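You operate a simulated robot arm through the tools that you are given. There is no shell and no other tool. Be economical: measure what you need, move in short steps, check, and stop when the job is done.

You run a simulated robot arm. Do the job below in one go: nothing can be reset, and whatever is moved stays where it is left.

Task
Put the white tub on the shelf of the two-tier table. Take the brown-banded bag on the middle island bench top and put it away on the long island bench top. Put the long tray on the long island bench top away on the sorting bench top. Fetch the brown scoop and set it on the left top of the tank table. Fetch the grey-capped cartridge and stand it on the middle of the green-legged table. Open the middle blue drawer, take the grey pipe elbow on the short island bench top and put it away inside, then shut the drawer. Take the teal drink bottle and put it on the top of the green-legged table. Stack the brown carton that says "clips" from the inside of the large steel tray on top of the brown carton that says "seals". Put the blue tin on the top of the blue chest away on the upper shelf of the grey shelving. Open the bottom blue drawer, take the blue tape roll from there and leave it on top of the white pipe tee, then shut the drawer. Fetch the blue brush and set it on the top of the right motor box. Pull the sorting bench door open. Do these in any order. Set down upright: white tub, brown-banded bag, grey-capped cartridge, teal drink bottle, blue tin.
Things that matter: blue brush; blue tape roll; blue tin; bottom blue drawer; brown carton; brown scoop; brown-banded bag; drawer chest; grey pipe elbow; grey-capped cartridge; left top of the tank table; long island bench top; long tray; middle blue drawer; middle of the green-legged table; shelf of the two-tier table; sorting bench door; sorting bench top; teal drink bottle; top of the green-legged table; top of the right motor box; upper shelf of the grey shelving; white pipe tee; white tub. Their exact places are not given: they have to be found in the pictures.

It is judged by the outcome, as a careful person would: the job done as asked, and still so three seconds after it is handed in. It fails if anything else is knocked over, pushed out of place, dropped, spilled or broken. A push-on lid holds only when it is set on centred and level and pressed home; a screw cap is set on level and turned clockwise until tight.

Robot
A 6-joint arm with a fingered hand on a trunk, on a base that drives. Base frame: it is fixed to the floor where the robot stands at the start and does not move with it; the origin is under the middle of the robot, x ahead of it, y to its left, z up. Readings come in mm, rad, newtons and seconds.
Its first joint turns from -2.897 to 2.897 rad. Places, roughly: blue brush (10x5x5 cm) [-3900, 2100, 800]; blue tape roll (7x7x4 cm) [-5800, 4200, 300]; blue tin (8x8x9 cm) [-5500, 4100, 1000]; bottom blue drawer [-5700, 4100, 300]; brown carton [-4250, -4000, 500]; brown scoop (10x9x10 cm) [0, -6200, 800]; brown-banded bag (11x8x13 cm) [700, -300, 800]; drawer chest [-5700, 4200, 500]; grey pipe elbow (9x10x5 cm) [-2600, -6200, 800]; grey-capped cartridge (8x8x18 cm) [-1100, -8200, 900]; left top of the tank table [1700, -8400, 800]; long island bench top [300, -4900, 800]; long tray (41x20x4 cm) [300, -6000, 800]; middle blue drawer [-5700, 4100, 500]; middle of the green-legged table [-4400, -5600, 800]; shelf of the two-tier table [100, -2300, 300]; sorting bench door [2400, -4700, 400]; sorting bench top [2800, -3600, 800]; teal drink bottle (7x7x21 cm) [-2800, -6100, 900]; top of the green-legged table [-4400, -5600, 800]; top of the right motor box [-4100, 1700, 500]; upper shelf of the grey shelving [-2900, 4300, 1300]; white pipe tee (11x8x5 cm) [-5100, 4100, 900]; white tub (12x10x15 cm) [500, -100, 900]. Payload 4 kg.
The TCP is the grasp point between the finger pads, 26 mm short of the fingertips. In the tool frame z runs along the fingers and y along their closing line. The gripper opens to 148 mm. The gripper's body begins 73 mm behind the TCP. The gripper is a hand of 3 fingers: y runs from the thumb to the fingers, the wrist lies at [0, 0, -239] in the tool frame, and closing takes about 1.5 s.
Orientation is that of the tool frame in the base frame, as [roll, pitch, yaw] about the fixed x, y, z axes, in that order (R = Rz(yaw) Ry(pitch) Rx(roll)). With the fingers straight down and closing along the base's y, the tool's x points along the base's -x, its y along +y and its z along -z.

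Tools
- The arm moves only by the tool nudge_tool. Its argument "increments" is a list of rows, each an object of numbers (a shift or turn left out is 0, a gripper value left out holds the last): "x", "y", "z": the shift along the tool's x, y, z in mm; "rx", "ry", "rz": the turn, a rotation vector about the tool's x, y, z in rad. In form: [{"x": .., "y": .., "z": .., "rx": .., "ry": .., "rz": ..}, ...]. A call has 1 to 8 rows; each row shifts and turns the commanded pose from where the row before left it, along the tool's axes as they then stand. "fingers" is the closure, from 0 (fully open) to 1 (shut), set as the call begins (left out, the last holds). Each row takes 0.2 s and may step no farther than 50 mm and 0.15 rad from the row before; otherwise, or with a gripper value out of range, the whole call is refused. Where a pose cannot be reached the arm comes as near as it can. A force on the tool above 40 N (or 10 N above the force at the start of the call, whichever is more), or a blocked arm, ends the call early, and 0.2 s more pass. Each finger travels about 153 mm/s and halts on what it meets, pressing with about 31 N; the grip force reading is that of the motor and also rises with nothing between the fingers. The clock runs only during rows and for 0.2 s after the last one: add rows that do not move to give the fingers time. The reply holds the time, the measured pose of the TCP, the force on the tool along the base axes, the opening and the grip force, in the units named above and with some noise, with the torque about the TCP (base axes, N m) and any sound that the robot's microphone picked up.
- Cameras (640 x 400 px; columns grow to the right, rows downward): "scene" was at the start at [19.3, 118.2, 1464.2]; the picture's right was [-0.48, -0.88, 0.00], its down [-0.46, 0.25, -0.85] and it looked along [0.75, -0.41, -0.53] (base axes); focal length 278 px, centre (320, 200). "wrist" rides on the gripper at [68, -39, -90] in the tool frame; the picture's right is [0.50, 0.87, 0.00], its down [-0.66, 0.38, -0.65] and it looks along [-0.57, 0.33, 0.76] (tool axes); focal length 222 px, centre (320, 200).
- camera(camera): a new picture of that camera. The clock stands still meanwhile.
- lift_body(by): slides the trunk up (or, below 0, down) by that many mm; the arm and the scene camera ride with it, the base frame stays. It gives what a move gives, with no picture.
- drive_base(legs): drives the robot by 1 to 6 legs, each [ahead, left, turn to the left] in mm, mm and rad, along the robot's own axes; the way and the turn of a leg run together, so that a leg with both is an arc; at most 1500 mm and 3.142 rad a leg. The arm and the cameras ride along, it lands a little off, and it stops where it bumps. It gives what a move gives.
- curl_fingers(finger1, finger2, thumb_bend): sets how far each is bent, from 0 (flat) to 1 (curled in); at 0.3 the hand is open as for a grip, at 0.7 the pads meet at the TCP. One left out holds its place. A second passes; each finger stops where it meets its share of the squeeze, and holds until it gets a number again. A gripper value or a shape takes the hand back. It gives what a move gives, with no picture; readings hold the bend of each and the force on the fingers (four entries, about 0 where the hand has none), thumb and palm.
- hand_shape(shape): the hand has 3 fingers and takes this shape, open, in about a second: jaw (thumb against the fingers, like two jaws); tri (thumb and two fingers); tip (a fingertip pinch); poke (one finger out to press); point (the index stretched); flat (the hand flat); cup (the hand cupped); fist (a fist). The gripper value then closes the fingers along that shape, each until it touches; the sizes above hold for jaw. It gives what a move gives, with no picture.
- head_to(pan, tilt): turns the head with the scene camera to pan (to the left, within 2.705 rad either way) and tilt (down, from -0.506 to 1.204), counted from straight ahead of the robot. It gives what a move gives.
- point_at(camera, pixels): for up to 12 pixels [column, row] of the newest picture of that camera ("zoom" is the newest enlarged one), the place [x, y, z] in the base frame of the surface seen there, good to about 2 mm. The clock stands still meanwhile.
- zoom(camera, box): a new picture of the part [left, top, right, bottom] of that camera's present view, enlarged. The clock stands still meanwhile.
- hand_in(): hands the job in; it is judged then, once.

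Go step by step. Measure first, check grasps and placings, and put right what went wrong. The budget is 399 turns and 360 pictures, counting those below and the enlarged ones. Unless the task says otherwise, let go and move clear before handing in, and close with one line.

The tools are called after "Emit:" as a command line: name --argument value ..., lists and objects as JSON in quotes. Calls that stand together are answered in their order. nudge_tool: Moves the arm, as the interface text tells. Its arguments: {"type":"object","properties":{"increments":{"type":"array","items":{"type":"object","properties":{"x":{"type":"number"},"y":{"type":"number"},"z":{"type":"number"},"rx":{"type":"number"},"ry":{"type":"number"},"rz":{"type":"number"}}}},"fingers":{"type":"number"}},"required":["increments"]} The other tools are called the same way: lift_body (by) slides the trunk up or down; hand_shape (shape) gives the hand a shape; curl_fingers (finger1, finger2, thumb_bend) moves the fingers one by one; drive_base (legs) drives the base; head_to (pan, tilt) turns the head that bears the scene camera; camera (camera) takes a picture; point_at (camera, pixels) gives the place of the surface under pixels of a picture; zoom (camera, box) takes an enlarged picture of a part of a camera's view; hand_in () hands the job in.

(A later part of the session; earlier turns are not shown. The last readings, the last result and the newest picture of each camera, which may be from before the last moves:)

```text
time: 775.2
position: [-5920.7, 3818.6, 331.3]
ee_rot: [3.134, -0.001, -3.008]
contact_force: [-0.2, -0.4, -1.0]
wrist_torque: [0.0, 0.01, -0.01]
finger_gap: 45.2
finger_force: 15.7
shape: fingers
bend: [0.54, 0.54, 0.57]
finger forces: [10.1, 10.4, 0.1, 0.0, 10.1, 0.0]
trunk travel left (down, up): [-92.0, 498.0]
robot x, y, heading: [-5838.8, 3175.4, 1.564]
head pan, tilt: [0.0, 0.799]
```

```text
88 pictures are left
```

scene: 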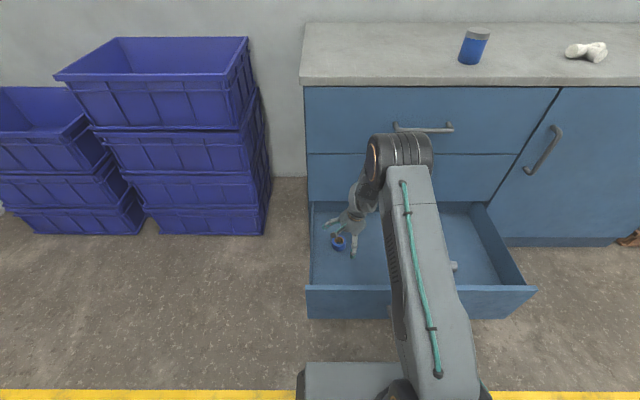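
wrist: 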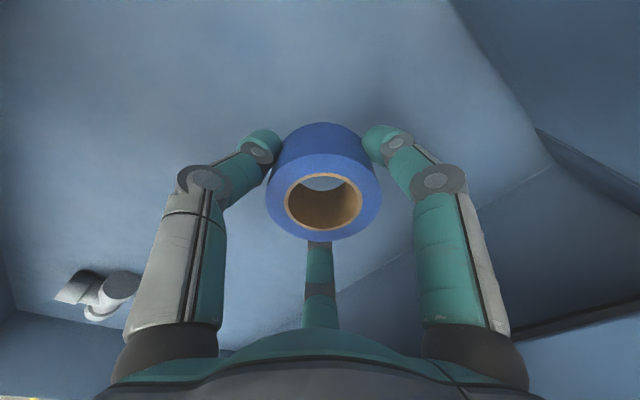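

Secure. Raise fully, back away and drive to the tee, staying right of the open drawer.

Emit:
lift_body --by 398

Emit:
nudge_tool --increments '[{"z": -45}, {"z": -45}, {"z": -45}, {"z": -45}, {"z": -45}, {}]'

Emit:
drive_base --legs '[[-330, 0, 0.005], [0, -790, 0], [610, 0, 0]]'

Emit:
lift_body --by 100

Emit:
head_to --pan 0.0 --tilt 0.7

Emit:
camera --camera "scene"

```text
time: 779.0
position: [-5921.2, 3818.0, 729.9]
ee_rot: [3.135, -0.001, -3.006]
contact_force: [0.2, 0.2, -1.0]
wrist_torque: [-0.02, 0.03, -0.03]
finger_gap: 45.4
finger_force: 15.8
shape: fingers
bend: [0.54, 0.54, 0.57]
finger forces: [10.2, 10.4, 0.0, 0.1, 9.9, 0.0]
trunk travel left (down, up): [-490.0, 100.0]
robot x, y, heading: [-5838.6, 3176.6, 1.571]
head pan, tilt: [0.0, 0.799]
```

```text
time: 780.4
position: [-5923.3, 3814.6, 953.6]
ee_rot: [3.135, -0.003, -3.006]
contact_force: [0.2, -0.5, 0.3]
wrist_torque: [0.02, 0.03, -0.03]
finger_gap: 45.2
finger_force: 14.6
shape: fingers
bend: [0.54, 0.54, 0.57]
finger forces: [10.2, 10.4, 0.0, 0.0, 9.8, 0.1]
trunk travel left (down, up): [-490.0, 100.0]
robot x, y, heading: [-5843.6, 3173.7, 1.567]
head pan, tilt: [0.0, 0.799]
```

```text
time: 789.5
position: [-5156.4, 4109.0, 953.4]
ee_rot: [3.134, -0.002, -2.98]
contact_force: [-0.6, 0.5, 1.8]
wrist_torque: [0.02, -0.02, 0.0]
finger_gap: 45.3
finger_force: 16.6
shape: fingers
bend: [0.55, 0.54, 0.57]
finger forces: [10.4, 12.0, 0.1, 0.1, 10.1, 0.1]
trunk travel left (down, up): [-490.0, 100.0]
robot x, y, heading: [-5058.8, 3466.6, 1.597]
head pan, tilt: [0.0, 0.799]
```

```text
time: 790.8
position: [-5156.3, 4110.3, 1053.4]
ee_rot: [3.134, -0.001, -2.982]
contact_force: [-0.6, 0.4, -0.9]
wrist_torque: [-0.02, 0.01, -0.01]
finger_gap: 45.2
finger_force: 15.4
shape: fingers
bend: [0.55, 0.54, 0.57]
finger forces: [10.6, 10.9, 0.0, 0.0, 9.9, 0.0]
trunk travel left (down, up): [-590.0, 0.0]
robot x, y, heading: [-5056.0, 3468.6, 1.592]
head pan, tilt: [0.0, 0.799]
```

```text
time: 791.5
position: [-5157.4, 4110.2, 1052.3]
ee_rot: [3.134, -0.003, -2.981]
contact_force: [0.0, 0.2, -1.2]
wrist_torque: [-0.02, 0.0, 0.0]
finger_gap: 45.1
finger_force: 15.9
shape: fingers
bend: [0.55, 0.54, 0.57]
finger forces: [10.6, 10.8, 0.1, 0.0, 9.9, 0.0]
trunk travel left (down, up): [-590.0, 0.0]
robot x, y, heading: [-5057.1, 3467.6, 1.595]
head pan, tilt: [0.0, 0.7]
```

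```text
87 pictures are left
```

scene: 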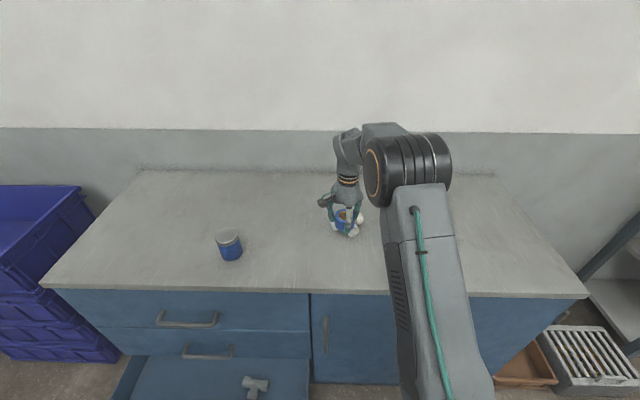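

Emit:
zoom --camera "scene" --box '[300, 180, 400, 250]'

Emit:
camera --camera "wrist"

```text
5.71 times, centred on (350, 215) of scene
```

zoom: 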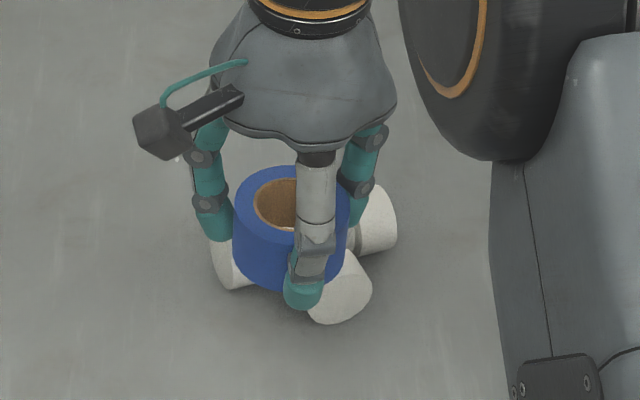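

```text
85 pictures are left
```

wrist: 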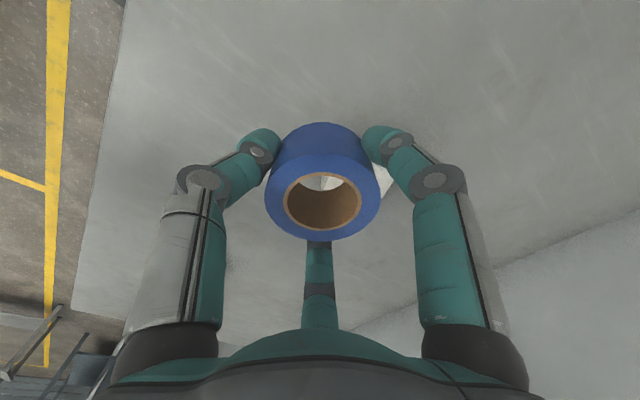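

Emit:
point_at --camera "zoom" --pixels '[[345, 270], [378, 205], [375, 235], [225, 265], [355, 300], [345, 310], [325, 315], [365, 240], [390, 225]]'

```text
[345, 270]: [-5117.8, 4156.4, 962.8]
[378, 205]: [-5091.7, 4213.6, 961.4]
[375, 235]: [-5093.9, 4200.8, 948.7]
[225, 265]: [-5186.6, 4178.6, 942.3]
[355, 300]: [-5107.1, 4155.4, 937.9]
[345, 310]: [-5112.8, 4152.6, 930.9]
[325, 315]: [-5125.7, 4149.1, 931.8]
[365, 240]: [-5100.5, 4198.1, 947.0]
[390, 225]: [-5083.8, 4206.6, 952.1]
```

The low drive pushed the tee back by ~100 mm (it was at junction ≈(-5125,4101)). I'll nudge it back using the hand from behind before placing the roll: go beyond it, lower, and pull back.

Emit:
drive_base --legs '[[0, -25, -0.02], [190, 0, 0]]'

Emit:
camera --camera "wrist"

Emit:
zoom --camera "scene" --box '[280, 160, 440, 300]'

```text
time: 793.4
position: [-5119.5, 4304.5, 1052.8]
ee_rot: [3.134, -0.002, -3.003]
contact_force: [-0.1, -0.3, -0.9]
wrist_torque: [-0.05, 0.0, -0.01]
finger_gap: 45.2
finger_force: 15.5
shape: fingers
bend: [0.55, 0.54, 0.57]
finger forces: [10.5, 10.7, 0.0, 0.1, 9.8, 0.0]
trunk travel left (down, up): [-590.0, 0.0]
robot x, y, heading: [-5031.6, 3664.7, 1.576]
head pan, tilt: [0.0, 0.7]
```

```text
84 pictures are left
```

wrist: 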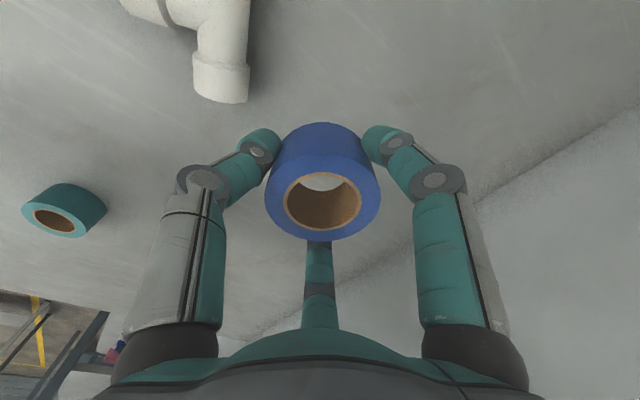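

```text
2.86 times, centred on (360, 230) of scene
```

zoom: 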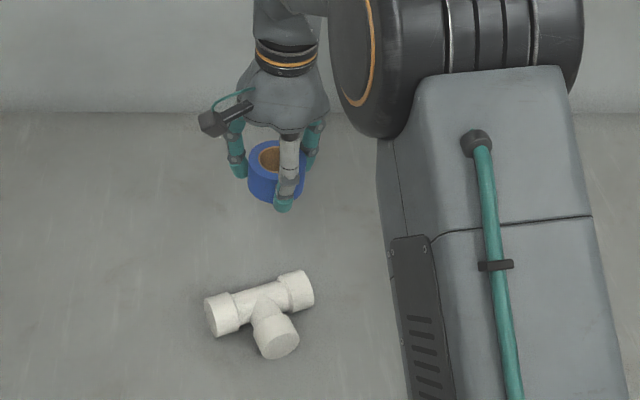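

Emit:
point_at --camera "zoom" --pixels '[[222, 300], [295, 280], [258, 300], [270, 322], [210, 310], [308, 285], [277, 350], [245, 292]]'

```text
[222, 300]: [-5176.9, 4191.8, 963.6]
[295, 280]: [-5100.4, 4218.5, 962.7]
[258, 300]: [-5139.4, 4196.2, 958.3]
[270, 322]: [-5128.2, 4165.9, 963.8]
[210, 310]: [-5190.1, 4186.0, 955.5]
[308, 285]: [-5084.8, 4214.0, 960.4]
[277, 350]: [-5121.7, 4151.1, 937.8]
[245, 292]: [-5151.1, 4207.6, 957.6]
```

Emit:
nudge_tool --increments '[{"z": 45}, {"z": 43}, {}]'

Emit:
drive_base --legs '[[-124, 0, 0]]'

Emit:
zoom --camera "scene" --box '[280, 160, 440, 300]'

```text
time: 794.2
position: [-5118.1, 4304.9, 967.8]
ee_rot: [3.135, -0.001, -3.002]
contact_force: [-0.3, 0.5, -0.1]
wrist_torque: [0.03, 0.03, 0.0]
finger_gap: 45.2
finger_force: 16.0
shape: fingers
bend: [0.55, 0.54, 0.57]
finger forces: [10.5, 10.8, 0.0, 0.1, 9.8, 0.1]
trunk travel left (down, up): [-590.0, 0.0]
robot x, y, heading: [-5033.4, 3665.0, 1.569]
head pan, tilt: [0.0, 0.7]
```

```text
time: 795.5
position: [-5118.6, 4181.4, 967.1]
ee_rot: [3.133, -0.001, -2.999]
contact_force: [0.1, 1.1, -0.7]
wrist_torque: [-0.01, -0.02, 0.0]
finger_gap: 45.1
finger_force: 15.3
shape: fingers
bend: [0.55, 0.54, 0.57]
finger forces: [10.5, 10.9, 0.1, 0.0, 9.8, 0.1]
trunk travel left (down, up): [-590.0, 0.0]
robot x, y, heading: [-5035.2, 3537.8, 1.572]
head pan, tilt: [0.0, 0.7]
```

```text
2.86 times, centred on (360, 230) of scene
```

zoom: 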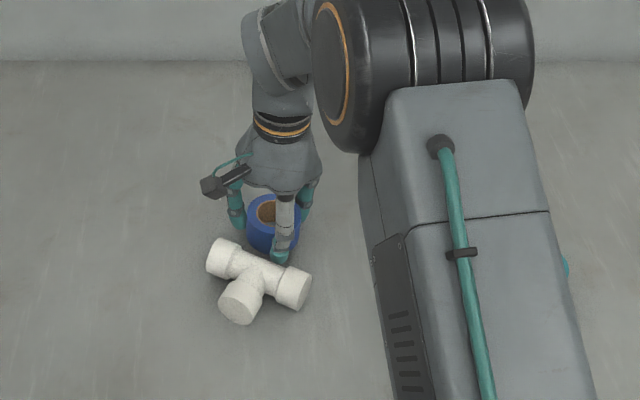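

Emit:
point_at --camera "zoom" --pixels '[[225, 253], [292, 282], [257, 272], [243, 292]]'

```text
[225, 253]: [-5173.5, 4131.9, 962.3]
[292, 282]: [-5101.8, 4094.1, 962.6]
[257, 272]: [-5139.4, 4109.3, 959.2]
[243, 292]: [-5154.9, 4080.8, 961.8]
```

The tee over-rotated clockwise; push its left end back a little to restore the angle.

Emit:
drive_base --legs '[[45, 0, 0], [0, 58, 0], [-66, 0, 0]]'

Emit:
zoom --camera "scene" --box '[280, 160, 440, 300]'

```text
time: 797.5
position: [-5176.0, 4160.8, 968.2]
ee_rot: [3.134, -0.001, -3.001]
contact_force: [-0.6, -0.2, -0.5]
wrist_torque: [-0.01, 0.0, -0.02]
finger_gap: 45.2
finger_force: 15.4
shape: fingers
bend: [0.55, 0.54, 0.57]
finger forces: [10.5, 10.9, 0.1, 0.1, 9.8, 0.0]
trunk travel left (down, up): [-590.0, 0.0]
robot x, y, heading: [-5086.5, 3517.6, 1.574]
head pan, tilt: [0.0, 0.7]
```

```text
2.86 times, centred on (360, 230) of scene
```

zoom: 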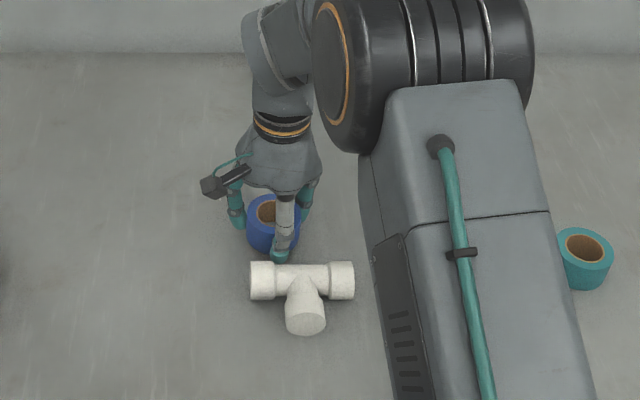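

Emit:
point_at --camera "zoom" --pixels '[[264, 268], [340, 270], [300, 282], [305, 305], [250, 275], [353, 280], [305, 330], [585, 245]]'

```text
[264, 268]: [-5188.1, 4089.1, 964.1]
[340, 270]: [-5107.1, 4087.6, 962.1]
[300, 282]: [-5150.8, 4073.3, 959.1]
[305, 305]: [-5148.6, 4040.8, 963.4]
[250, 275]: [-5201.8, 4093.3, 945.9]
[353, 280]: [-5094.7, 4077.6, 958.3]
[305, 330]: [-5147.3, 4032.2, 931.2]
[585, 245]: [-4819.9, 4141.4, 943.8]
```

Now the tee's junction is at about (-5148,4085), within ~25 mm of its old place and nearly the old angle. Raise and position the roll over (-5148,4073).

Emit:
nudge_tool --increments '[{"z": -45}, {"z": -40}, {}]'

Emit:
drive_base --legs '[[-88, -28, 0]]'

Emit:
camera --camera "wrist"

Emit:
zoom --camera "scene" --box '[280, 160, 440, 300]'

```text
time: 798.3
position: [-5175.6, 4160.1, 1055.2]
ee_rot: [3.135, -0.003, -3.001]
contact_force: [0.1, 0.3, -1.4]
wrist_torque: [0.03, 0.0, -0.01]
finger_gap: 45.1
finger_force: 15.6
shape: fingers
bend: [0.55, 0.54, 0.57]
finger forces: [10.5, 10.7, 0.0, 0.1, 9.8, 0.0]
trunk travel left (down, up): [-590.0, 0.0]
robot x, y, heading: [-5086.3, 3519.5, 1.577]
head pan, tilt: [0.0, 0.7]
```

```text
time: 799.5
position: [-5149.3, 4071.2, 1053.9]
ee_rot: [3.133, -0.003, -3.0]
contact_force: [0.3, -0.5, -0.4]
wrist_torque: [-0.01, -0.01, 0.0]
finger_gap: 45.0
finger_force: 16.0
shape: fingers
bend: [0.55, 0.54, 0.57]
finger forces: [10.4, 10.7, 0.0, 0.0, 9.8, 0.0]
trunk travel left (down, up): [-590.0, 0.0]
robot x, y, heading: [-5057.4, 3430.1, 1.572]
head pan, tilt: [0.0, 0.7]
```

```text
80 pictures are left
```

wrist: 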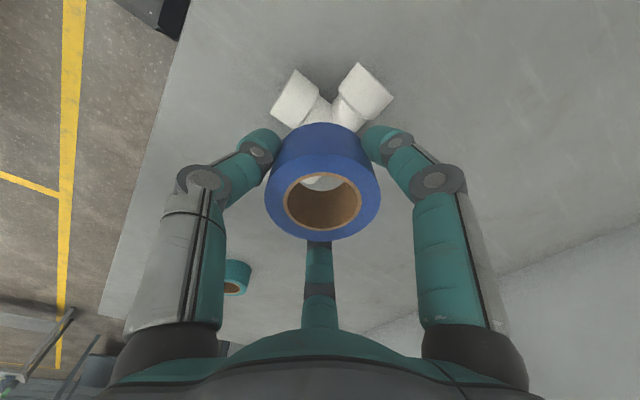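

```text
2.86 times, centred on (360, 230) of scene
```

zoom: 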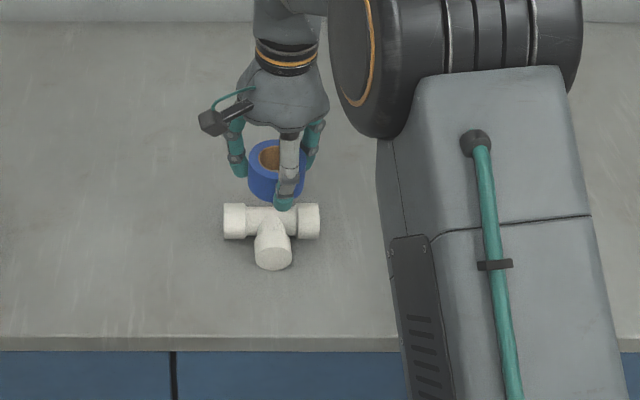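

Emit:
point_at --camera "wrist" --pixels '[[283, 98], [297, 105], [300, 80], [365, 85], [378, 98], [355, 75]]'

Emit:
point_at --camera "zoom" --pixels '[[235, 206], [305, 206], [272, 245], [272, 225], [272, 265], [235, 215], [305, 215]]'

```text
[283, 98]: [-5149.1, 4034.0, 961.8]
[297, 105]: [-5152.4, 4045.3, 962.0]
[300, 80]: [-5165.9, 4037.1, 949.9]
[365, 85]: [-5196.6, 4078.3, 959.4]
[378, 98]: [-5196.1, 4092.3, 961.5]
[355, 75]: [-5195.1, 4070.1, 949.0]
```

```text
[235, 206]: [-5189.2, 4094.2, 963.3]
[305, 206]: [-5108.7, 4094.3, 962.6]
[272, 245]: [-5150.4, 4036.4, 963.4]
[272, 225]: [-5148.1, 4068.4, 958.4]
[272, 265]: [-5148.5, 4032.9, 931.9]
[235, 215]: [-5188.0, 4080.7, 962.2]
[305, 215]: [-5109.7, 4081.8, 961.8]
```

Sockets' tops are at z≈963; the roll is centred well (4071 vs target 4074). Lower onto the tee.

Emit:
nudge_tool --increments '[{"z": 30}, {"z": 16}, {}]'

Emit:
nudge_tool --increments '[{"z": 2.5}, {"z": 2.5}, {}]'

Emit:
nudge_tool --increments '[{"z": 2}, {"z": 1}, {}]'

```text
time: 800.2
position: [-5148.9, 4072.7, 1007.4]
ee_rot: [3.134, -0.001, -3.001]
contact_force: [0.8, 0.2, -0.7]
wrist_torque: [-0.02, 0.04, 0.0]
finger_gap: 44.9
finger_force: 15.7
shape: fingers
bend: [0.55, 0.54, 0.57]
finger forces: [10.3, 10.7, 0.1, 0.0, 9.8, 0.0]
trunk travel left (down, up): [-590.0, 0.0]
robot x, y, heading: [-5059.3, 3435.1, 1.575]
head pan, tilt: [0.0, 0.7]
```

```text
time: 801.0
position: [-5148.7, 4073.6, 1002.4]
ee_rot: [3.132, 0.0, -3.001]
contact_force: [-0.2, -1.1, -0.6]
wrist_torque: [-0.04, -0.01, 0.03]
finger_gap: 45.1
finger_force: 15.4
shape: fingers
bend: [0.55, 0.54, 0.57]
finger forces: [10.3, 10.8, 0.1, 0.0, 9.7, 0.0]
trunk travel left (down, up): [-590.0, 0.0]
robot x, y, heading: [-5059.1, 3428.6, 1.575]
head pan, tilt: [0.0, 0.7]
```

```text
time: 801.9
position: [-5149.3, 4074.5, 1000.6]
ee_rot: [3.135, -0.002, -3.0]
contact_force: [-0.3, -0.1, -0.9]
wrist_torque: [-0.01, -0.01, -0.01]
finger_gap: 45.2
finger_force: 15.3
shape: fingers
bend: [0.55, 0.54, 0.57]
finger forces: [10.2, 10.8, 0.1, 0.0, 9.7, 0.0]
trunk travel left (down, up): [-590.0, 0.0]
robot x, y, heading: [-5062.9, 3429.7, 1.572]
head pan, tilt: [0.0, 0.7]
```

Emit:
nudge_tool --increments '[{"z": 2}, {"z": 1.5}, {}]'

Emit:
nudge_tool --increments '[{"z": 1.5}, {"z": 1.5}, {}]'

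Emit:
zoom --camera "scene" --box '[310, 180, 410, 270]'

```text
time: 802.6
position: [-5149.9, 4074.6, 995.9]
ee_rot: [3.133, -0.001, -3.0]
contact_force: [-0.1, -0.5, -1.1]
wrist_torque: [-0.03, -0.03, -0.01]
finger_gap: 45.4
finger_force: 15.4
shape: fingers
bend: [0.55, 0.54, 0.57]
finger forces: [10.4, 10.7, 0.1, 0.0, 9.7, 0.0]
trunk travel left (down, up): [-590.0, 0.0]
robot x, y, heading: [-5061.6, 3433.8, 1.579]
head pan, tilt: [0.0, 0.7]
```

```text
time: 803.5
position: [-5149.2, 4073.2, 995.8]
ee_rot: [3.129, -0.003, -3.001]
contact_force: [0.7, 2.1, 21.4]
wrist_torque: [-0.06, -0.33, -0.01]
finger_gap: 44.9
finger_force: 25.2
shape: fingers
bend: [0.55, 0.54, 0.58]
finger forces: [13.2, 20.6, 0.1, 0.0, 17.6, 0.0]
trunk travel left (down, up): [-590.0, 0.0]
robot x, y, heading: [-5060.1, 3431.0, 1.577]
head pan, tilt: [0.0, 0.7]
```

```text
4.44 times, centred on (360, 225) of scene
```

zoom: 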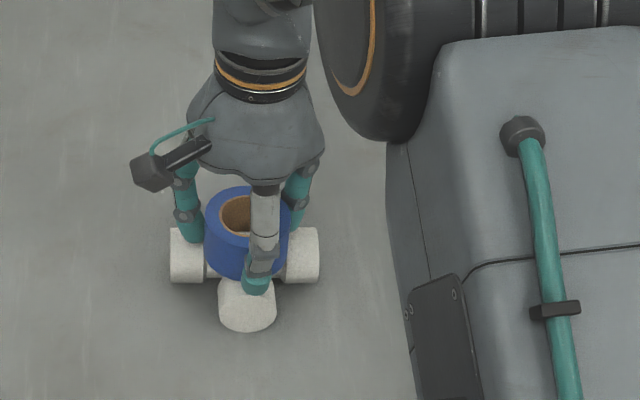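

Contact (21 N). Ease 1.5 mm, then release evenly.

Emit:
nudge_tool --increments '[{"z": -2}, {}]'

Emit:
curl_fingers --finger1 0.54 --finger2 0.54 --thumb_bend 0.55

Emit:
curl_fingers --finger1 0.44 --finger2 0.44 --thumb_bend 0.44

Emit:
nudge_tool --increments '[{"z": -15}, {"z": -30}, {"z": -45}, {}]'

Emit:
zoom --camera "scene" --box '[310, 180, 410, 270]'

```text
time: 804.0
position: [-5148.1, 4073.1, 996.1]
ee_rot: [3.133, -0.001, -3.0]
contact_force: [-0.2, 1.6, 15.0]
wrist_torque: [0.25, -0.26, 0.05]
finger_gap: 45.0
finger_force: 22.2
shape: fingers
bend: [0.55, 0.54, 0.58]
finger forces: [13.4, 21.5, 0.0, 0.1, 10.3, 0.1]
trunk travel left (down, up): [-590.0, 0.0]
robot x, y, heading: [-5059.6, 3430.6, 1.576]
head pan, tilt: [0.0, 0.7]
```

```text
time: 805.0
position: [-5149.5, 4074.0, 996.5]
ee_rot: [3.131, -0.002, -3.0]
contact_force: [-0.1, -0.2, 12.8]
wrist_torque: [-0.17, -0.12, -0.05]
finger_gap: 48.0
finger_force: 8.9
shape: fingers
bend: [0.53, 0.53, 0.55]
finger forces: [1.9, 5.6, 0.0, 0.0, 10.0, 0.0]
trunk travel left (down, up): [-590.0, 0.0]
robot x, y, heading: [-5064.0, 3431.5, 1.575]
head pan, tilt: [0.0, 0.7]
```

```text
time: 806.0
position: [-5148.8, 4074.0, 995.7]
ee_rot: [3.133, -0.002, -3.001]
contact_force: [0.4, -0.5, 0.0]
wrist_torque: [-0.01, -0.01, -0.02]
finger_gap: 81.4
finger_force: 0.0
shape: fingers
bend: [0.44, 0.44, 0.44]
finger forces: [0.0, 0.1, 0.0, 0.0, 0.0, 0.0]
trunk travel left (down, up): [-590.0, 0.0]
robot x, y, heading: [-5061.8, 3431.4, 1.581]
head pan, tilt: [0.0, 0.7]
```

```text
time: 807.0
position: [-5147.8, 4073.9, 1085.2]
ee_rot: [3.133, -0.001, -3.0]
contact_force: [0.2, 0.7, 0.8]
wrist_torque: [-0.01, -0.01, 0.0]
finger_gap: 81.6
finger_force: 0.0
shape: fingers
bend: [0.44, 0.44, 0.44]
finger forces: [0.0, 0.0, 0.0, 0.1, 0.1, 0.0]
trunk travel left (down, up): [-590.0, 0.0]
robot x, y, heading: [-5059.7, 3431.1, 1.575]
head pan, tilt: [0.0, 0.7]
```

```text
4.44 times, centred on (360, 225) of scene
```

zoom: 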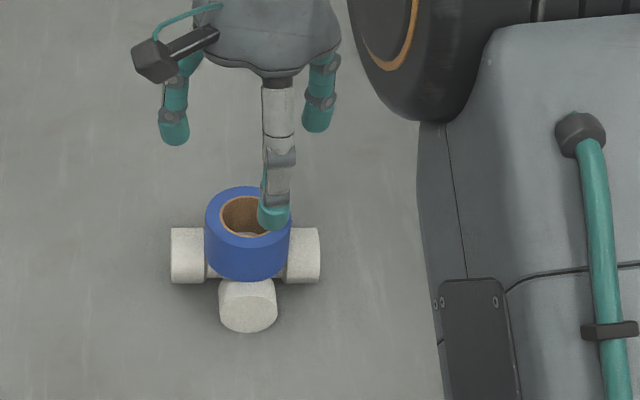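

The roll rests squarely on the tee. Now shut the bottom drawer: back off, move in front of it, fist closed and hand tilted.

Emit:
drive_base --legs '[[-730, 0, 0], [0, 610, 0]]'

Emit:
nudge_tool --fingers 1.0 --increments '[{"x": -45, "y": 10}, {"x": -45, "y": 20}, {"y": 40}, {"rx": -0.148}, {"rx": -0.148}, {"rx": -0.148}, {"rx": -0.148}, {"rx": -0.148}]'

Emit:
lift_body --by -400

Emit:
lift_body --by -190

Emit:
nudge_tool --increments '[{"z": 34, "y": -33}, {"z": 34, "y": -33}, {"z": 34, "y": -33}, {}]'

```text
time: 814.1
position: [-5765.7, 3330.2, 1085.4]
ee_rot: [3.133, -0.004, -2.992]
contact_force: [-0.2, -0.8, 0.0]
wrist_torque: [0.02, 0.02, -0.02]
finger_gap: 81.4
finger_force: 0.0
shape: fingers
bend: [0.44, 0.44, 0.44]
finger forces: [0.1, 0.0, 0.1, 0.1, 0.0, 0.0]
trunk travel left (down, up): [-590.0, 0.0]
robot x, y, heading: [-5674.8, 2688.8, 1.586]
head pan, tilt: [0.0, 0.7]
```

```text
time: 815.9
position: [-5688.6, 3413.7, 1084.0]
ee_rot: [2.419, -0.003, -2.985]
contact_force: [0.6, -0.4, -0.5]
wrist_torque: [0.01, 0.0, -0.01]
finger_gap: 0.0
finger_force: 31.0
shape: jaw
bend: [0.7, 0.7, 0.7]
finger forces: [0.0, 0.1, 0.1, 0.1, 0.0, 0.0]
trunk travel left (down, up): [-590.0, 0.0]
robot x, y, heading: [-5676.4, 2687.2, 1.584]
head pan, tilt: [0.0, 0.7]
```

```text
time: 819.7
position: [-5688.8, 3414.4, 684.9]
ee_rot: [2.418, -0.008, -2.987]
contact_force: [0.2, -0.4, 0.4]
wrist_torque: [0.04, 0.0, -0.01]
finger_gap: 0.0
finger_force: 30.9
shape: jaw
bend: [0.7, 0.7, 0.7]
finger forces: [0.0, 0.0, 0.0, 0.0, 0.1, 0.1]
trunk travel left (down, up): [-190.0, 400.0]
robot x, y, heading: [-5673.8, 2690.7, 1.584]
head pan, tilt: [0.0, 0.7]
```

```text
time: 821.8
position: [-5689.6, 3413.0, 496.3]
ee_rot: [2.418, -0.007, -2.987]
contact_force: [-1.2, 0.9, 0.7]
wrist_torque: [-0.01, 0.02, -0.01]
finger_gap: 0.0
finger_force: 31.5
shape: jaw
bend: [0.7, 0.7, 0.7]
finger forces: [0.1, 0.0, 0.1, 0.0, 0.0, 0.0]
trunk travel left (down, up): [0.0, 590.0]
robot x, y, heading: [-5674.6, 2687.4, 1.584]
head pan, tilt: [0.0, 0.7]
```

```text
time: 822.8
position: [-5687.6, 3405.7, 350.3]
ee_rot: [2.417, -0.006, -2.986]
contact_force: [-0.1, 0.1, -0.5]
wrist_torque: [0.03, 0.02, 0.0]
finger_gap: 0.0
finger_force: 30.8
shape: jaw
bend: [0.7, 0.7, 0.7]
finger forces: [0.0, 0.0, 0.0, 0.0, 0.0, 0.1]
trunk travel left (down, up): [0.0, 590.0]
robot x, y, heading: [-5672.8, 2690.1, 1.586]
head pan, tilt: [0.0, 0.7]
```

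Emit:
nudge_tool --increments '[{"z": 23, "y": -20}, {}]'

Emit:
drive_base --legs '[[150, 0, -0.012], [150, 0, 0], [150, 0, 0]]'

Emit:
drive_base --legs '[[90, 0, 0]]'

Emit:
camera --camera "scene"

```text
time: 823.4
position: [-5688.6, 3406.2, 323.1]
ee_rot: [2.418, -0.005, -2.986]
contact_force: [-0.2, -0.1, 0.1]
wrist_torque: [0.0, 0.0, -0.04]
finger_gap: 0.1
finger_force: 30.5
shape: jaw
bend: [0.7, 0.7, 0.7]
finger forces: [0.1, 0.0, 0.1, 0.1, 0.0, 0.1]
trunk travel left (down, up): [0.0, 590.0]
robot x, y, heading: [-5669.8, 2691.5, 1.587]
head pan, tilt: [0.0, 0.7]
```

```text
time: 826.7
position: [-5683.5, 3853.8, 324.2]
ee_rot: [2.417, -0.007, -2.998]
contact_force: [0.6, 0.0, 0.4]
wrist_torque: [0.04, -0.01, -0.01]
finger_gap: 0.2
finger_force: 30.8
shape: jaw
bend: [0.7, 0.7, 0.7]
finger forces: [0.0, 0.0, 0.1, 0.1, 0.0, 0.0]
trunk travel left (down, up): [0.0, 590.0]
robot x, y, heading: [-5673.2, 3137.1, 1.572]
head pan, tilt: [0.0, 0.7]
```

```text
time: 827.9
position: [-5683.2, 3929.6, 318.1]
ee_rot: [2.439, -0.005, -2.994]
contact_force: [0.7, -11.4, 0.9]
wrist_torque: [-0.17, -0.03, -0.08]
finger_gap: 0.0
finger_force: 31.1
shape: jaw
bend: [0.7, 0.7, 0.7]
finger forces: [0.0, 0.0, 0.1, 0.1, 0.0, 0.0]
trunk travel left (down, up): [0.0, 590.0]
robot x, y, heading: [-5675.4, 3221.7, 1.573]
head pan, tilt: [0.0, 0.7]
stopped in leg 1: the force on the tool passed its limit (the readings are from after the stop); the commanded pose is now the measured one
```

```text
76 pictures are left
```

scene: 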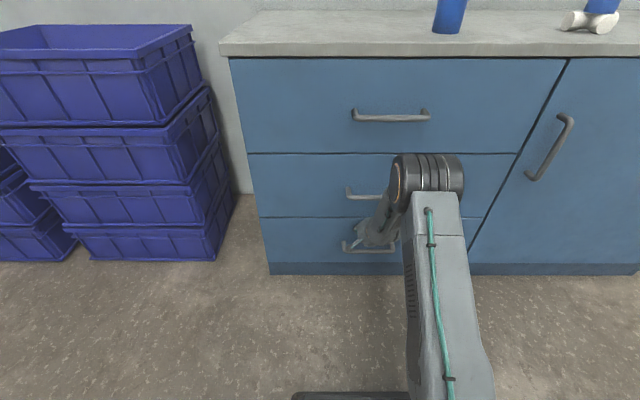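

Emit:
point_at --camera "scene" --pixels '[[290, 235], [290, 190], [290, 110], [330, 250]]'

Emit:
drive_base --legs '[[-330, 0, 0]]'

Emit:
lift_body --by 400

Emit:
lift_body --by 190

Emit:
nudge_tool --fingers 0.0 --increments '[{"rx": 0.145}, {"rx": 0.145}, {"rx": 0.145}, {"rx": 0.145}, {"rx": 0.13}, {"y": -45}, {"y": -45}, {}]'

```text
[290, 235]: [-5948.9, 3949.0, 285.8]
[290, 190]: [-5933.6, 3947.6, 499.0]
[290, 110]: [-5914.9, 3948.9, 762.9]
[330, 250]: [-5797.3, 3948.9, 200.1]
```

```text
time: 830.1
position: [-5677.2, 3597.7, 320.2]
ee_rot: [2.436, -0.005, -3.003]
contact_force: [0.5, -0.4, -0.2]
wrist_torque: [0.03, -0.05, 0.02]
finger_gap: 0.0
finger_force: 31.5
shape: jaw
bend: [0.7, 0.7, 0.7]
finger forces: [0.0, 0.0, 0.0, 0.0, 0.0, 0.0]
trunk travel left (down, up): [0.0, 590.0]
robot x, y, heading: [-5674.1, 2890.2, 1.569]
head pan, tilt: [0.0, 0.7]
```

```text
time: 833.9
position: [-5677.8, 3597.5, 719.5]
ee_rot: [2.435, -0.005, -3.001]
contact_force: [-0.7, 0.5, -0.2]
wrist_torque: [0.04, 0.02, 0.02]
finger_gap: 0.0
finger_force: 30.9
shape: jaw
bend: [0.7, 0.7, 0.7]
finger forces: [0.0, 0.0, 0.0, 0.0, 0.1, 0.0]
trunk travel left (down, up): [-400.0, 190.0]
robot x, y, heading: [-5675.8, 2885.5, 1.563]
head pan, tilt: [0.0, 0.7]
```

```text
time: 836.0
position: [-5677.7, 3597.3, 908.5]
ee_rot: [2.433, -0.006, -3.002]
contact_force: [-0.6, 0.1, -0.1]
wrist_torque: [0.03, 0.02, 0.01]
finger_gap: 0.1
finger_force: 31.4
shape: jaw
bend: [0.7, 0.7, 0.7]
finger forces: [0.0, 0.1, 0.0, 0.0, 0.0, 0.1]
trunk travel left (down, up): [-590.0, 0.0]
robot x, y, heading: [-5673.1, 2886.8, 1.569]
head pan, tilt: [0.0, 0.7]
```

```text
time: 837.8
position: [-5684.0, 3514.9, 884.6]
ee_rot: [2.814, -0.074, -2.959]
contact_force: [-0.1, 0.0, -0.2]
wrist_torque: [0.01, 0.0, -0.04]
finger_gap: 148.0
finger_force: 0.1
shape: jaw
bend: [0.3, 0.3, 0.3]
finger forces: [0.0, 0.1, 0.0, 0.1, 0.0, 0.1]
out of reach, approached as far as the arm can: row 2, 3, 4
trunk travel left (down, up): [-590.0, 0.0]
robot x, y, heading: [-5677.4, 2887.6, 1.564]
head pan, tilt: [0.0, 0.7]
```

All three drawers are flush. Now the blue tin. Straighten the hand to vertical and view the tin.

Emit:
nudge_tool --increments '[{"z": -40}, {"z": -40, "y": -20}, {"rx": 0.11}, {"rx": 0.11}, {"rx": 0.105}, {"ry": -0.074}, {}]'

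Emit:
nudge_tool --increments '[{"z": -45}, {"z": -45}, {"z": -20}, {}]'

Emit:
drive_base --legs '[[0, -150, 0], [550, 0, 0]]'

Emit:
camera --camera "scene"

```text
time: 839.4
position: [-5672.7, 3472.0, 951.4]
ee_rot: [3.137, 0.001, -2.959]
contact_force: [-0.3, -0.7, 0.6]
wrist_torque: [0.01, -0.02, 0.04]
finger_gap: 147.8
finger_force: 0.1
shape: jaw
bend: [0.3, 0.3, 0.3]
finger forces: [0.0, 0.0, 0.1, 0.0, 0.0, 0.0]
trunk travel left (down, up): [-590.0, 0.0]
robot x, y, heading: [-5673.7, 2887.4, 1.564]
head pan, tilt: [0.0, 0.7]
```

```text
time: 840.4
position: [-5672.7, 3471.1, 1062.2]
ee_rot: [3.138, 0.001, -2.96]
contact_force: [0.6, -0.7, -0.1]
wrist_torque: [-0.03, 0.0, 0.01]
finger_gap: 147.8
finger_force: 0.0
shape: jaw
bend: [0.3, 0.3, 0.3]
finger forces: [0.1, 0.0, 0.1, 0.0, 0.0, 0.0]
trunk travel left (down, up): [-590.0, 0.0]
robot x, y, heading: [-5674.1, 2888.0, 1.566]
head pan, tilt: [0.0, 0.7]
```

```text
time: 844.5
position: [-5527.0, 4016.6, 1060.4]
ee_rot: [3.138, 0.0, -2.955]
contact_force: [-0.4, -0.3, -1.1]
wrist_torque: [0.0, 0.01, -0.02]
finger_gap: 147.9
finger_force: 0.2
shape: jaw
bend: [0.3, 0.3, 0.3]
finger forces: [0.1, 0.1, 0.0, 0.1, 0.0, 0.0]
trunk travel left (down, up): [-590.0, 0.0]
robot x, y, heading: [-5526.4, 3432.4, 1.567]
head pan, tilt: [0.0, 0.7]
```

```text
75 pictures are left
```

scene: 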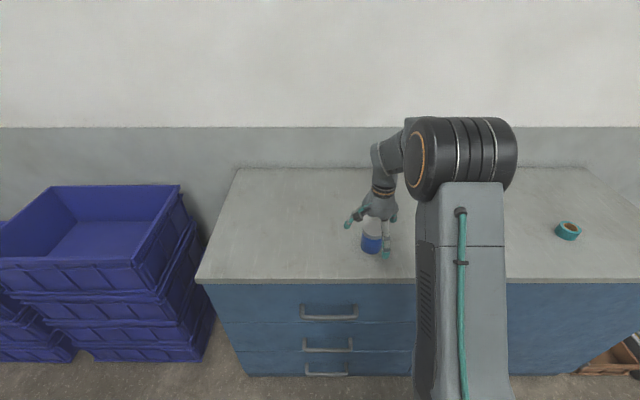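

Emit:
camera --camera "wrist"

Emit:
zoom --camera "scene" --box '[330, 190, 430, 270]'

Emit:
point_at --camera "zoom" --pixels '[[210, 235], [265, 320], [215, 310], [320, 310], [250, 215], [240, 260]]'

```text
74 pictures are left
```

wrist: 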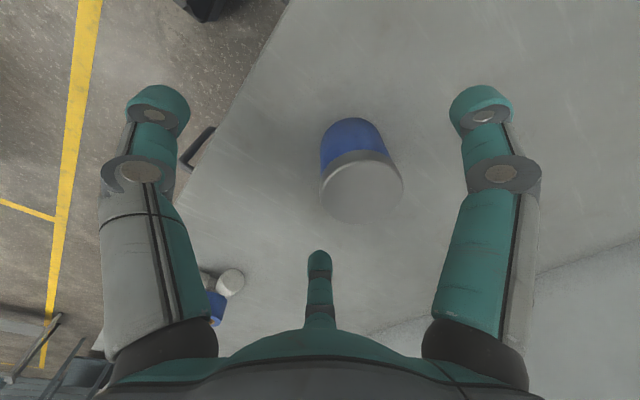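

```text
5.00 times, centred on (380, 230) of scene
```

zoom: 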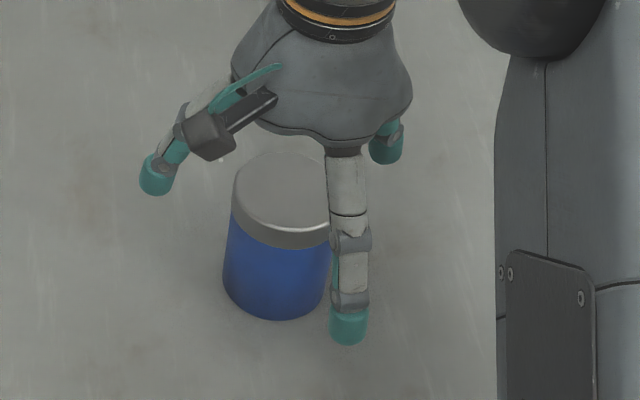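

```text
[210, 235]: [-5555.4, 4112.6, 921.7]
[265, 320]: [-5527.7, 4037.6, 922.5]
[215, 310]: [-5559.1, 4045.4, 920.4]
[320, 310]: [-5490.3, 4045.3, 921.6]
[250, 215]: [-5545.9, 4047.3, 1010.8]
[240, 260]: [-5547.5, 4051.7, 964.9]
```

Emit:
point_at --camera "wrist" --pixels '[[325, 192], [400, 190], [358, 220], [365, 165], [361, 192]]'

```text
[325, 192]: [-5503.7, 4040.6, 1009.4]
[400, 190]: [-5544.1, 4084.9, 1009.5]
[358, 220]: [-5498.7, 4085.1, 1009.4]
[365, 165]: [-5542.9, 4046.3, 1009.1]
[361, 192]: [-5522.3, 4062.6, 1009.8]
```

Tin centre (-5522,4064), lid z 1009. Align, descend and grip with balanced force.

Emit:
curl_fingers --finger1 0.38 --finger2 0.38 --thumb_bend 0.38

Emit:
nudge_tool --increments '[{"x": -13, "y": 45.8}, {"z": 45}, {"z": 45}, {}]'

Emit:
curl_fingers --finger1 0.6 --finger2 0.6 --thumb_bend 0.58

Emit:
camera --camera "wrist"

```text
time: 845.5
position: [-5527.2, 4014.9, 1061.2]
ee_rot: [3.137, -0.001, -2.956]
contact_force: [1.1, 0.3, 0.9]
wrist_torque: [0.01, 0.0, -0.03]
finger_gap: 102.1
finger_force: 0.1
shape: fingers
bend: [0.38, 0.38, 0.38]
finger forces: [0.1, 0.0, 0.0, 0.0, 0.0, 0.0]
trunk travel left (down, up): [-590.0, 0.0]
robot x, y, heading: [-5527.0, 3431.3, 1.569]
head pan, tilt: [0.0, 0.7]
```

```text
time: 846.5
position: [-5524.0, 4062.5, 971.2]
ee_rot: [3.137, 0.0, -2.954]
contact_force: [0.4, 0.5, -0.6]
wrist_torque: [0.01, -0.01, 0.0]
finger_gap: 102.1
finger_force: 0.0
shape: fingers
bend: [0.38, 0.38, 0.38]
finger forces: [0.1, 0.0, 0.1, 0.0, 0.0, 0.0]
trunk travel left (down, up): [-590.0, 0.0]
robot x, y, heading: [-5528.4, 3433.2, 1.573]
head pan, tilt: [0.0, 0.7]
```

```text
time: 847.5
position: [-5524.6, 4061.9, 970.5]
ee_rot: [3.138, -0.001, -2.956]
contact_force: [0.1, -0.4, -0.2]
wrist_torque: [-0.03, 0.04, -0.01]
finger_gap: 52.7
finger_force: 9.4
shape: fingers
bend: [0.52, 0.51, 0.54]
finger forces: [6.4, 7.0, 0.0, 0.0, 5.3, 0.0]
trunk travel left (down, up): [-590.0, 0.0]
robot x, y, heading: [-5526.7, 3430.2, 1.574]
head pan, tilt: [0.0, 0.7]
```

```text
72 pictures are left
```

wrist: 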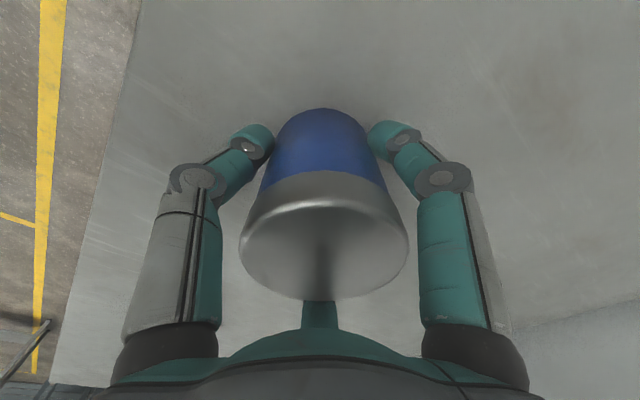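

Emit:
curl_fingers --finger1 0.74 --finger2 0.74 --thumb_bend 0.67

Emit:
nudge_tool --increments '[{"z": -15}, {"z": -40}, {"z": -45}, {"z": -45}, {}]'

Emit:
camera --camera "scene"

```text
time: 848.5
position: [-5523.4, 4062.3, 971.2]
ee_rot: [3.138, 0.002, -2.956]
contact_force: [0.5, -0.3, -0.6]
wrist_torque: [0.0, 0.06, -0.01]
finger_gap: 51.5
finger_force: 19.1
shape: fingers
bend: [0.52, 0.51, 0.58]
finger forces: [12.1, 11.6, 0.0, 0.0, 14.3, 0.0]
trunk travel left (down, up): [-590.0, 0.0]
robot x, y, heading: [-5528.6, 3431.0, 1.572]
head pan, tilt: [0.0, 0.7]
```

```text
time: 849.7
position: [-5522.9, 4062.4, 1116.0]
ee_rot: [3.138, 0.002, -2.955]
contact_force: [0.0, 0.0, -2.7]
wrist_torque: [-0.02, -0.02, 0.01]
finger_gap: 51.4
finger_force: 18.7
shape: fingers
bend: [0.52, 0.51, 0.58]
finger forces: [12.0, 11.8, 0.0, 0.1, 14.1, 0.0]
trunk travel left (down, up): [-590.0, 0.0]
robot x, y, heading: [-5529.8, 3432.4, 1.569]
head pan, tilt: [0.0, 0.7]
```

```text
71 pictures are left
```

scene: 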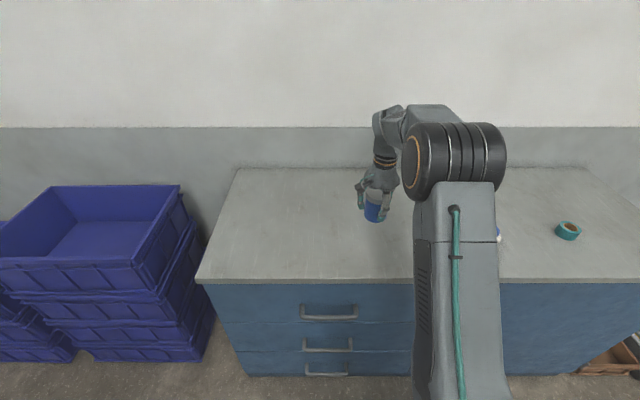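

Held upright. Drive along to the grey shelving.

Emit:
drive_base --legs '[[-220, 0, 0.0], [0, -1200, 0], [0, -1000, 0]]'

Emit:
head_to --pan 0.0 --tilt 0.15

Emit:
camera --camera "scene"

```text
time: 861.8
position: [-3328.1, 3836.7, 1115.5]
ee_rot: [3.138, 0.001, -2.964]
contact_force: [1.0, 0.5, -2.4]
wrist_torque: [-0.02, 0.05, 0.0]
finger_gap: 51.4
finger_force: 19.0
shape: fingers
bend: [0.52, 0.51, 0.58]
finger forces: [12.1, 11.8, 0.0, 0.0, 13.9, 0.0]
trunk travel left (down, up): [-590.0, 0.0]
robot x, y, heading: [-3337.0, 3208.4, 1.565]
head pan, tilt: [0.0, 0.7]
```

```text
time: 862.8
position: [-3327.6, 3835.6, 1114.8]
ee_rot: [3.138, -0.001, -2.965]
contact_force: [0.2, 0.3, -2.8]
wrist_torque: [0.0, 0.0, -0.02]
finger_gap: 51.6
finger_force: 18.7
shape: fingers
bend: [0.52, 0.51, 0.58]
finger forces: [12.1, 11.8, 0.1, 0.0, 13.9, 0.0]
trunk travel left (down, up): [-590.0, 0.0]
robot x, y, heading: [-3335.3, 3210.7, 1.561]
head pan, tilt: [0.0, 0.15]
```

```text
70 pictures are left
```

scene: 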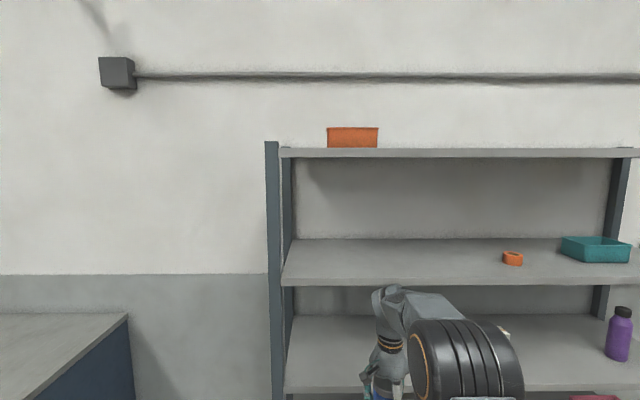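

Emit:
point_at --camera "scene" --pixels '[[400, 155], [400, 282], [350, 265], [420, 260], [512, 258], [275, 200], [450, 245], [400, 275], [400, 385], [330, 282]]'

```text
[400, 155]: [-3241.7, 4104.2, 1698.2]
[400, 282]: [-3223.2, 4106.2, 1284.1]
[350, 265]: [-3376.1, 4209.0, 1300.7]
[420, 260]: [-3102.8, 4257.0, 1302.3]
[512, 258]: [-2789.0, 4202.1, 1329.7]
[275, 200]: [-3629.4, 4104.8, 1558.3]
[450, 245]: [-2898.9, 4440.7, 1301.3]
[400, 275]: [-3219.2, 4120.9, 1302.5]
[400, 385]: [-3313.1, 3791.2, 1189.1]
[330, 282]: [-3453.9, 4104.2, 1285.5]
```

Upper shelf z≈1301, edge y 4105; the shelf above is at ~1690. Raise the tin to about z 1400 in front of it.

Emit:
nudge_tool --increments '[{"z": -42}, {"z": -42}, {"z": -42}, {"z": -42}, {"z": -42}, {"z": -42}, {"z": -28}, {}]'

Emit:
camera --camera "scene"

Emit:
point_at --camera "scene" --pixels '[[385, 130], [440, 200], [400, 100], [470, 150], [360, 200], [350, 250]]'

```text
time: 864.6
position: [-3332.5, 3814.4, 1368.2]
ee_rot: [3.139, 0.001, -2.964]
contact_force: [0.4, -1.3, -2.1]
wrist_torque: [-0.01, 0.02, -0.02]
finger_gap: 51.2
finger_force: 18.0
shape: fingers
bend: [0.52, 0.51, 0.58]
finger forces: [11.6, 11.5, 0.0, 0.0, 13.6, 0.0]
out of reach, approached as far as the arm can: row 6, 7
trunk travel left (down, up): [-590.0, 0.0]
robot x, y, heading: [-3335.0, 3203.0, 1.556]
head pan, tilt: [0.0, 0.15]
```

```text
69 pictures are left
```

scene: 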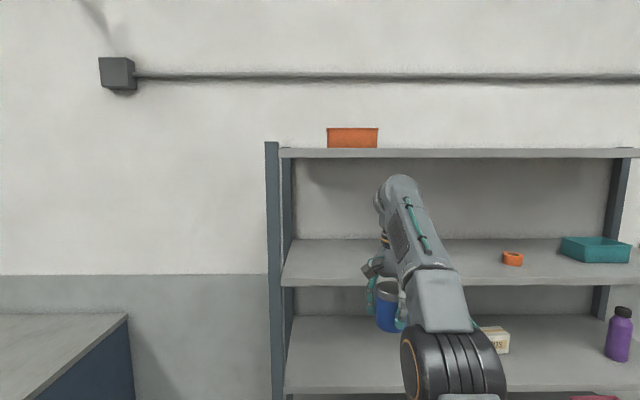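

```text
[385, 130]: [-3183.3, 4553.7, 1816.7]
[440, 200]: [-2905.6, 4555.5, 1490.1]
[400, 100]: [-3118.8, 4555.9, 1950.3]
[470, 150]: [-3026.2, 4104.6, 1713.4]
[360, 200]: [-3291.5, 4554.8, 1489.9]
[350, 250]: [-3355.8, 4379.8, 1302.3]
```

Emit:
point_at --camera "scene" --pixels '[[400, 180], [390, 190], [410, 215], [388, 325], [400, 265], [425, 250]]'

Emit:
nudge_tool --increments '[{"y": -20}, {"z": -10}, {}]'

```text
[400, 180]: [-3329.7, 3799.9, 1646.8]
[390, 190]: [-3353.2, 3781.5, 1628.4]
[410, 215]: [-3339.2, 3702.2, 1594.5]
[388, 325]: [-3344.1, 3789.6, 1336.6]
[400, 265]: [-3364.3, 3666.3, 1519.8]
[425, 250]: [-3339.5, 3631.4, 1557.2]
```

```text
time: 865.4
position: [-3327.3, 3794.3, 1377.4]
ee_rot: [3.137, -0.001, -2.965]
contact_force: [0.1, -0.8, -2.5]
wrist_torque: [-0.05, 0.02, -0.02]
finger_gap: 51.1
finger_force: 18.1
shape: fingers
bend: [0.52, 0.51, 0.58]
finger forces: [11.4, 11.2, 0.1, 0.0, 13.4, 0.0]
trunk travel left (down, up): [-590.0, 0.0]
robot x, y, heading: [-3337.4, 3209.1, 1.564]
head pan, tilt: [0.0, 0.15]
```

Wrist top is ~1656 vs the upper shelf's underside ~1680: enough. Lower 10 mm and drive in 365 mm.

Emit:
nudge_tool --increments '[{"z": 10}, {}]'

Emit:
drive_base --legs '[[240, 0, 0.005], [122, 0, 0]]'

Emit:
camera --camera "scene"

Emit:
camera --camera "wrist"

```text
time: 866.0
position: [-3328.1, 3794.7, 1367.2]
ee_rot: [3.138, -0.001, -2.965]
contact_force: [0.0, -0.6, -1.2]
wrist_torque: [0.01, -0.02, 0.0]
finger_gap: 50.9
finger_force: 18.1
shape: fingers
bend: [0.52, 0.51, 0.58]
finger forces: [11.4, 11.4, 0.1, 0.1, 13.5, 0.1]
trunk travel left (down, up): [-590.0, 0.0]
robot x, y, heading: [-3337.3, 3207.1, 1.561]
head pan, tilt: [0.0, 0.15]
```

```text
time: 868.6
position: [-3327.8, 4153.5, 1365.9]
ee_rot: [3.138, 0.0, -2.965]
contact_force: [1.1, 0.5, -2.4]
wrist_torque: [-0.04, 0.04, 0.01]
finger_gap: 51.1
finger_force: 18.2
shape: fingers
bend: [0.52, 0.51, 0.58]
finger forces: [11.4, 11.3, 0.0, 0.0, 13.5, 0.0]
trunk travel left (down, up): [-590.0, 0.0]
robot x, y, heading: [-3331.6, 3564.8, 1.56]
head pan, tilt: [0.0, 0.15]
```

```text
68 pictures are left
```

scene: 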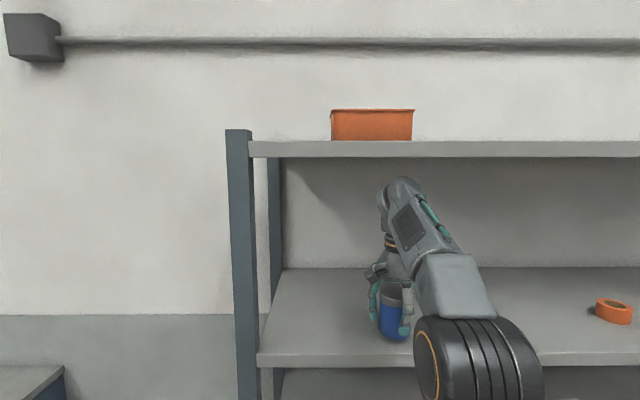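

```text
67 pictures are left
```

wrist: 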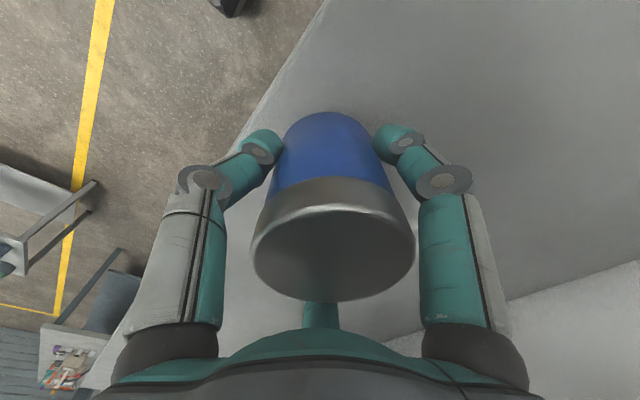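

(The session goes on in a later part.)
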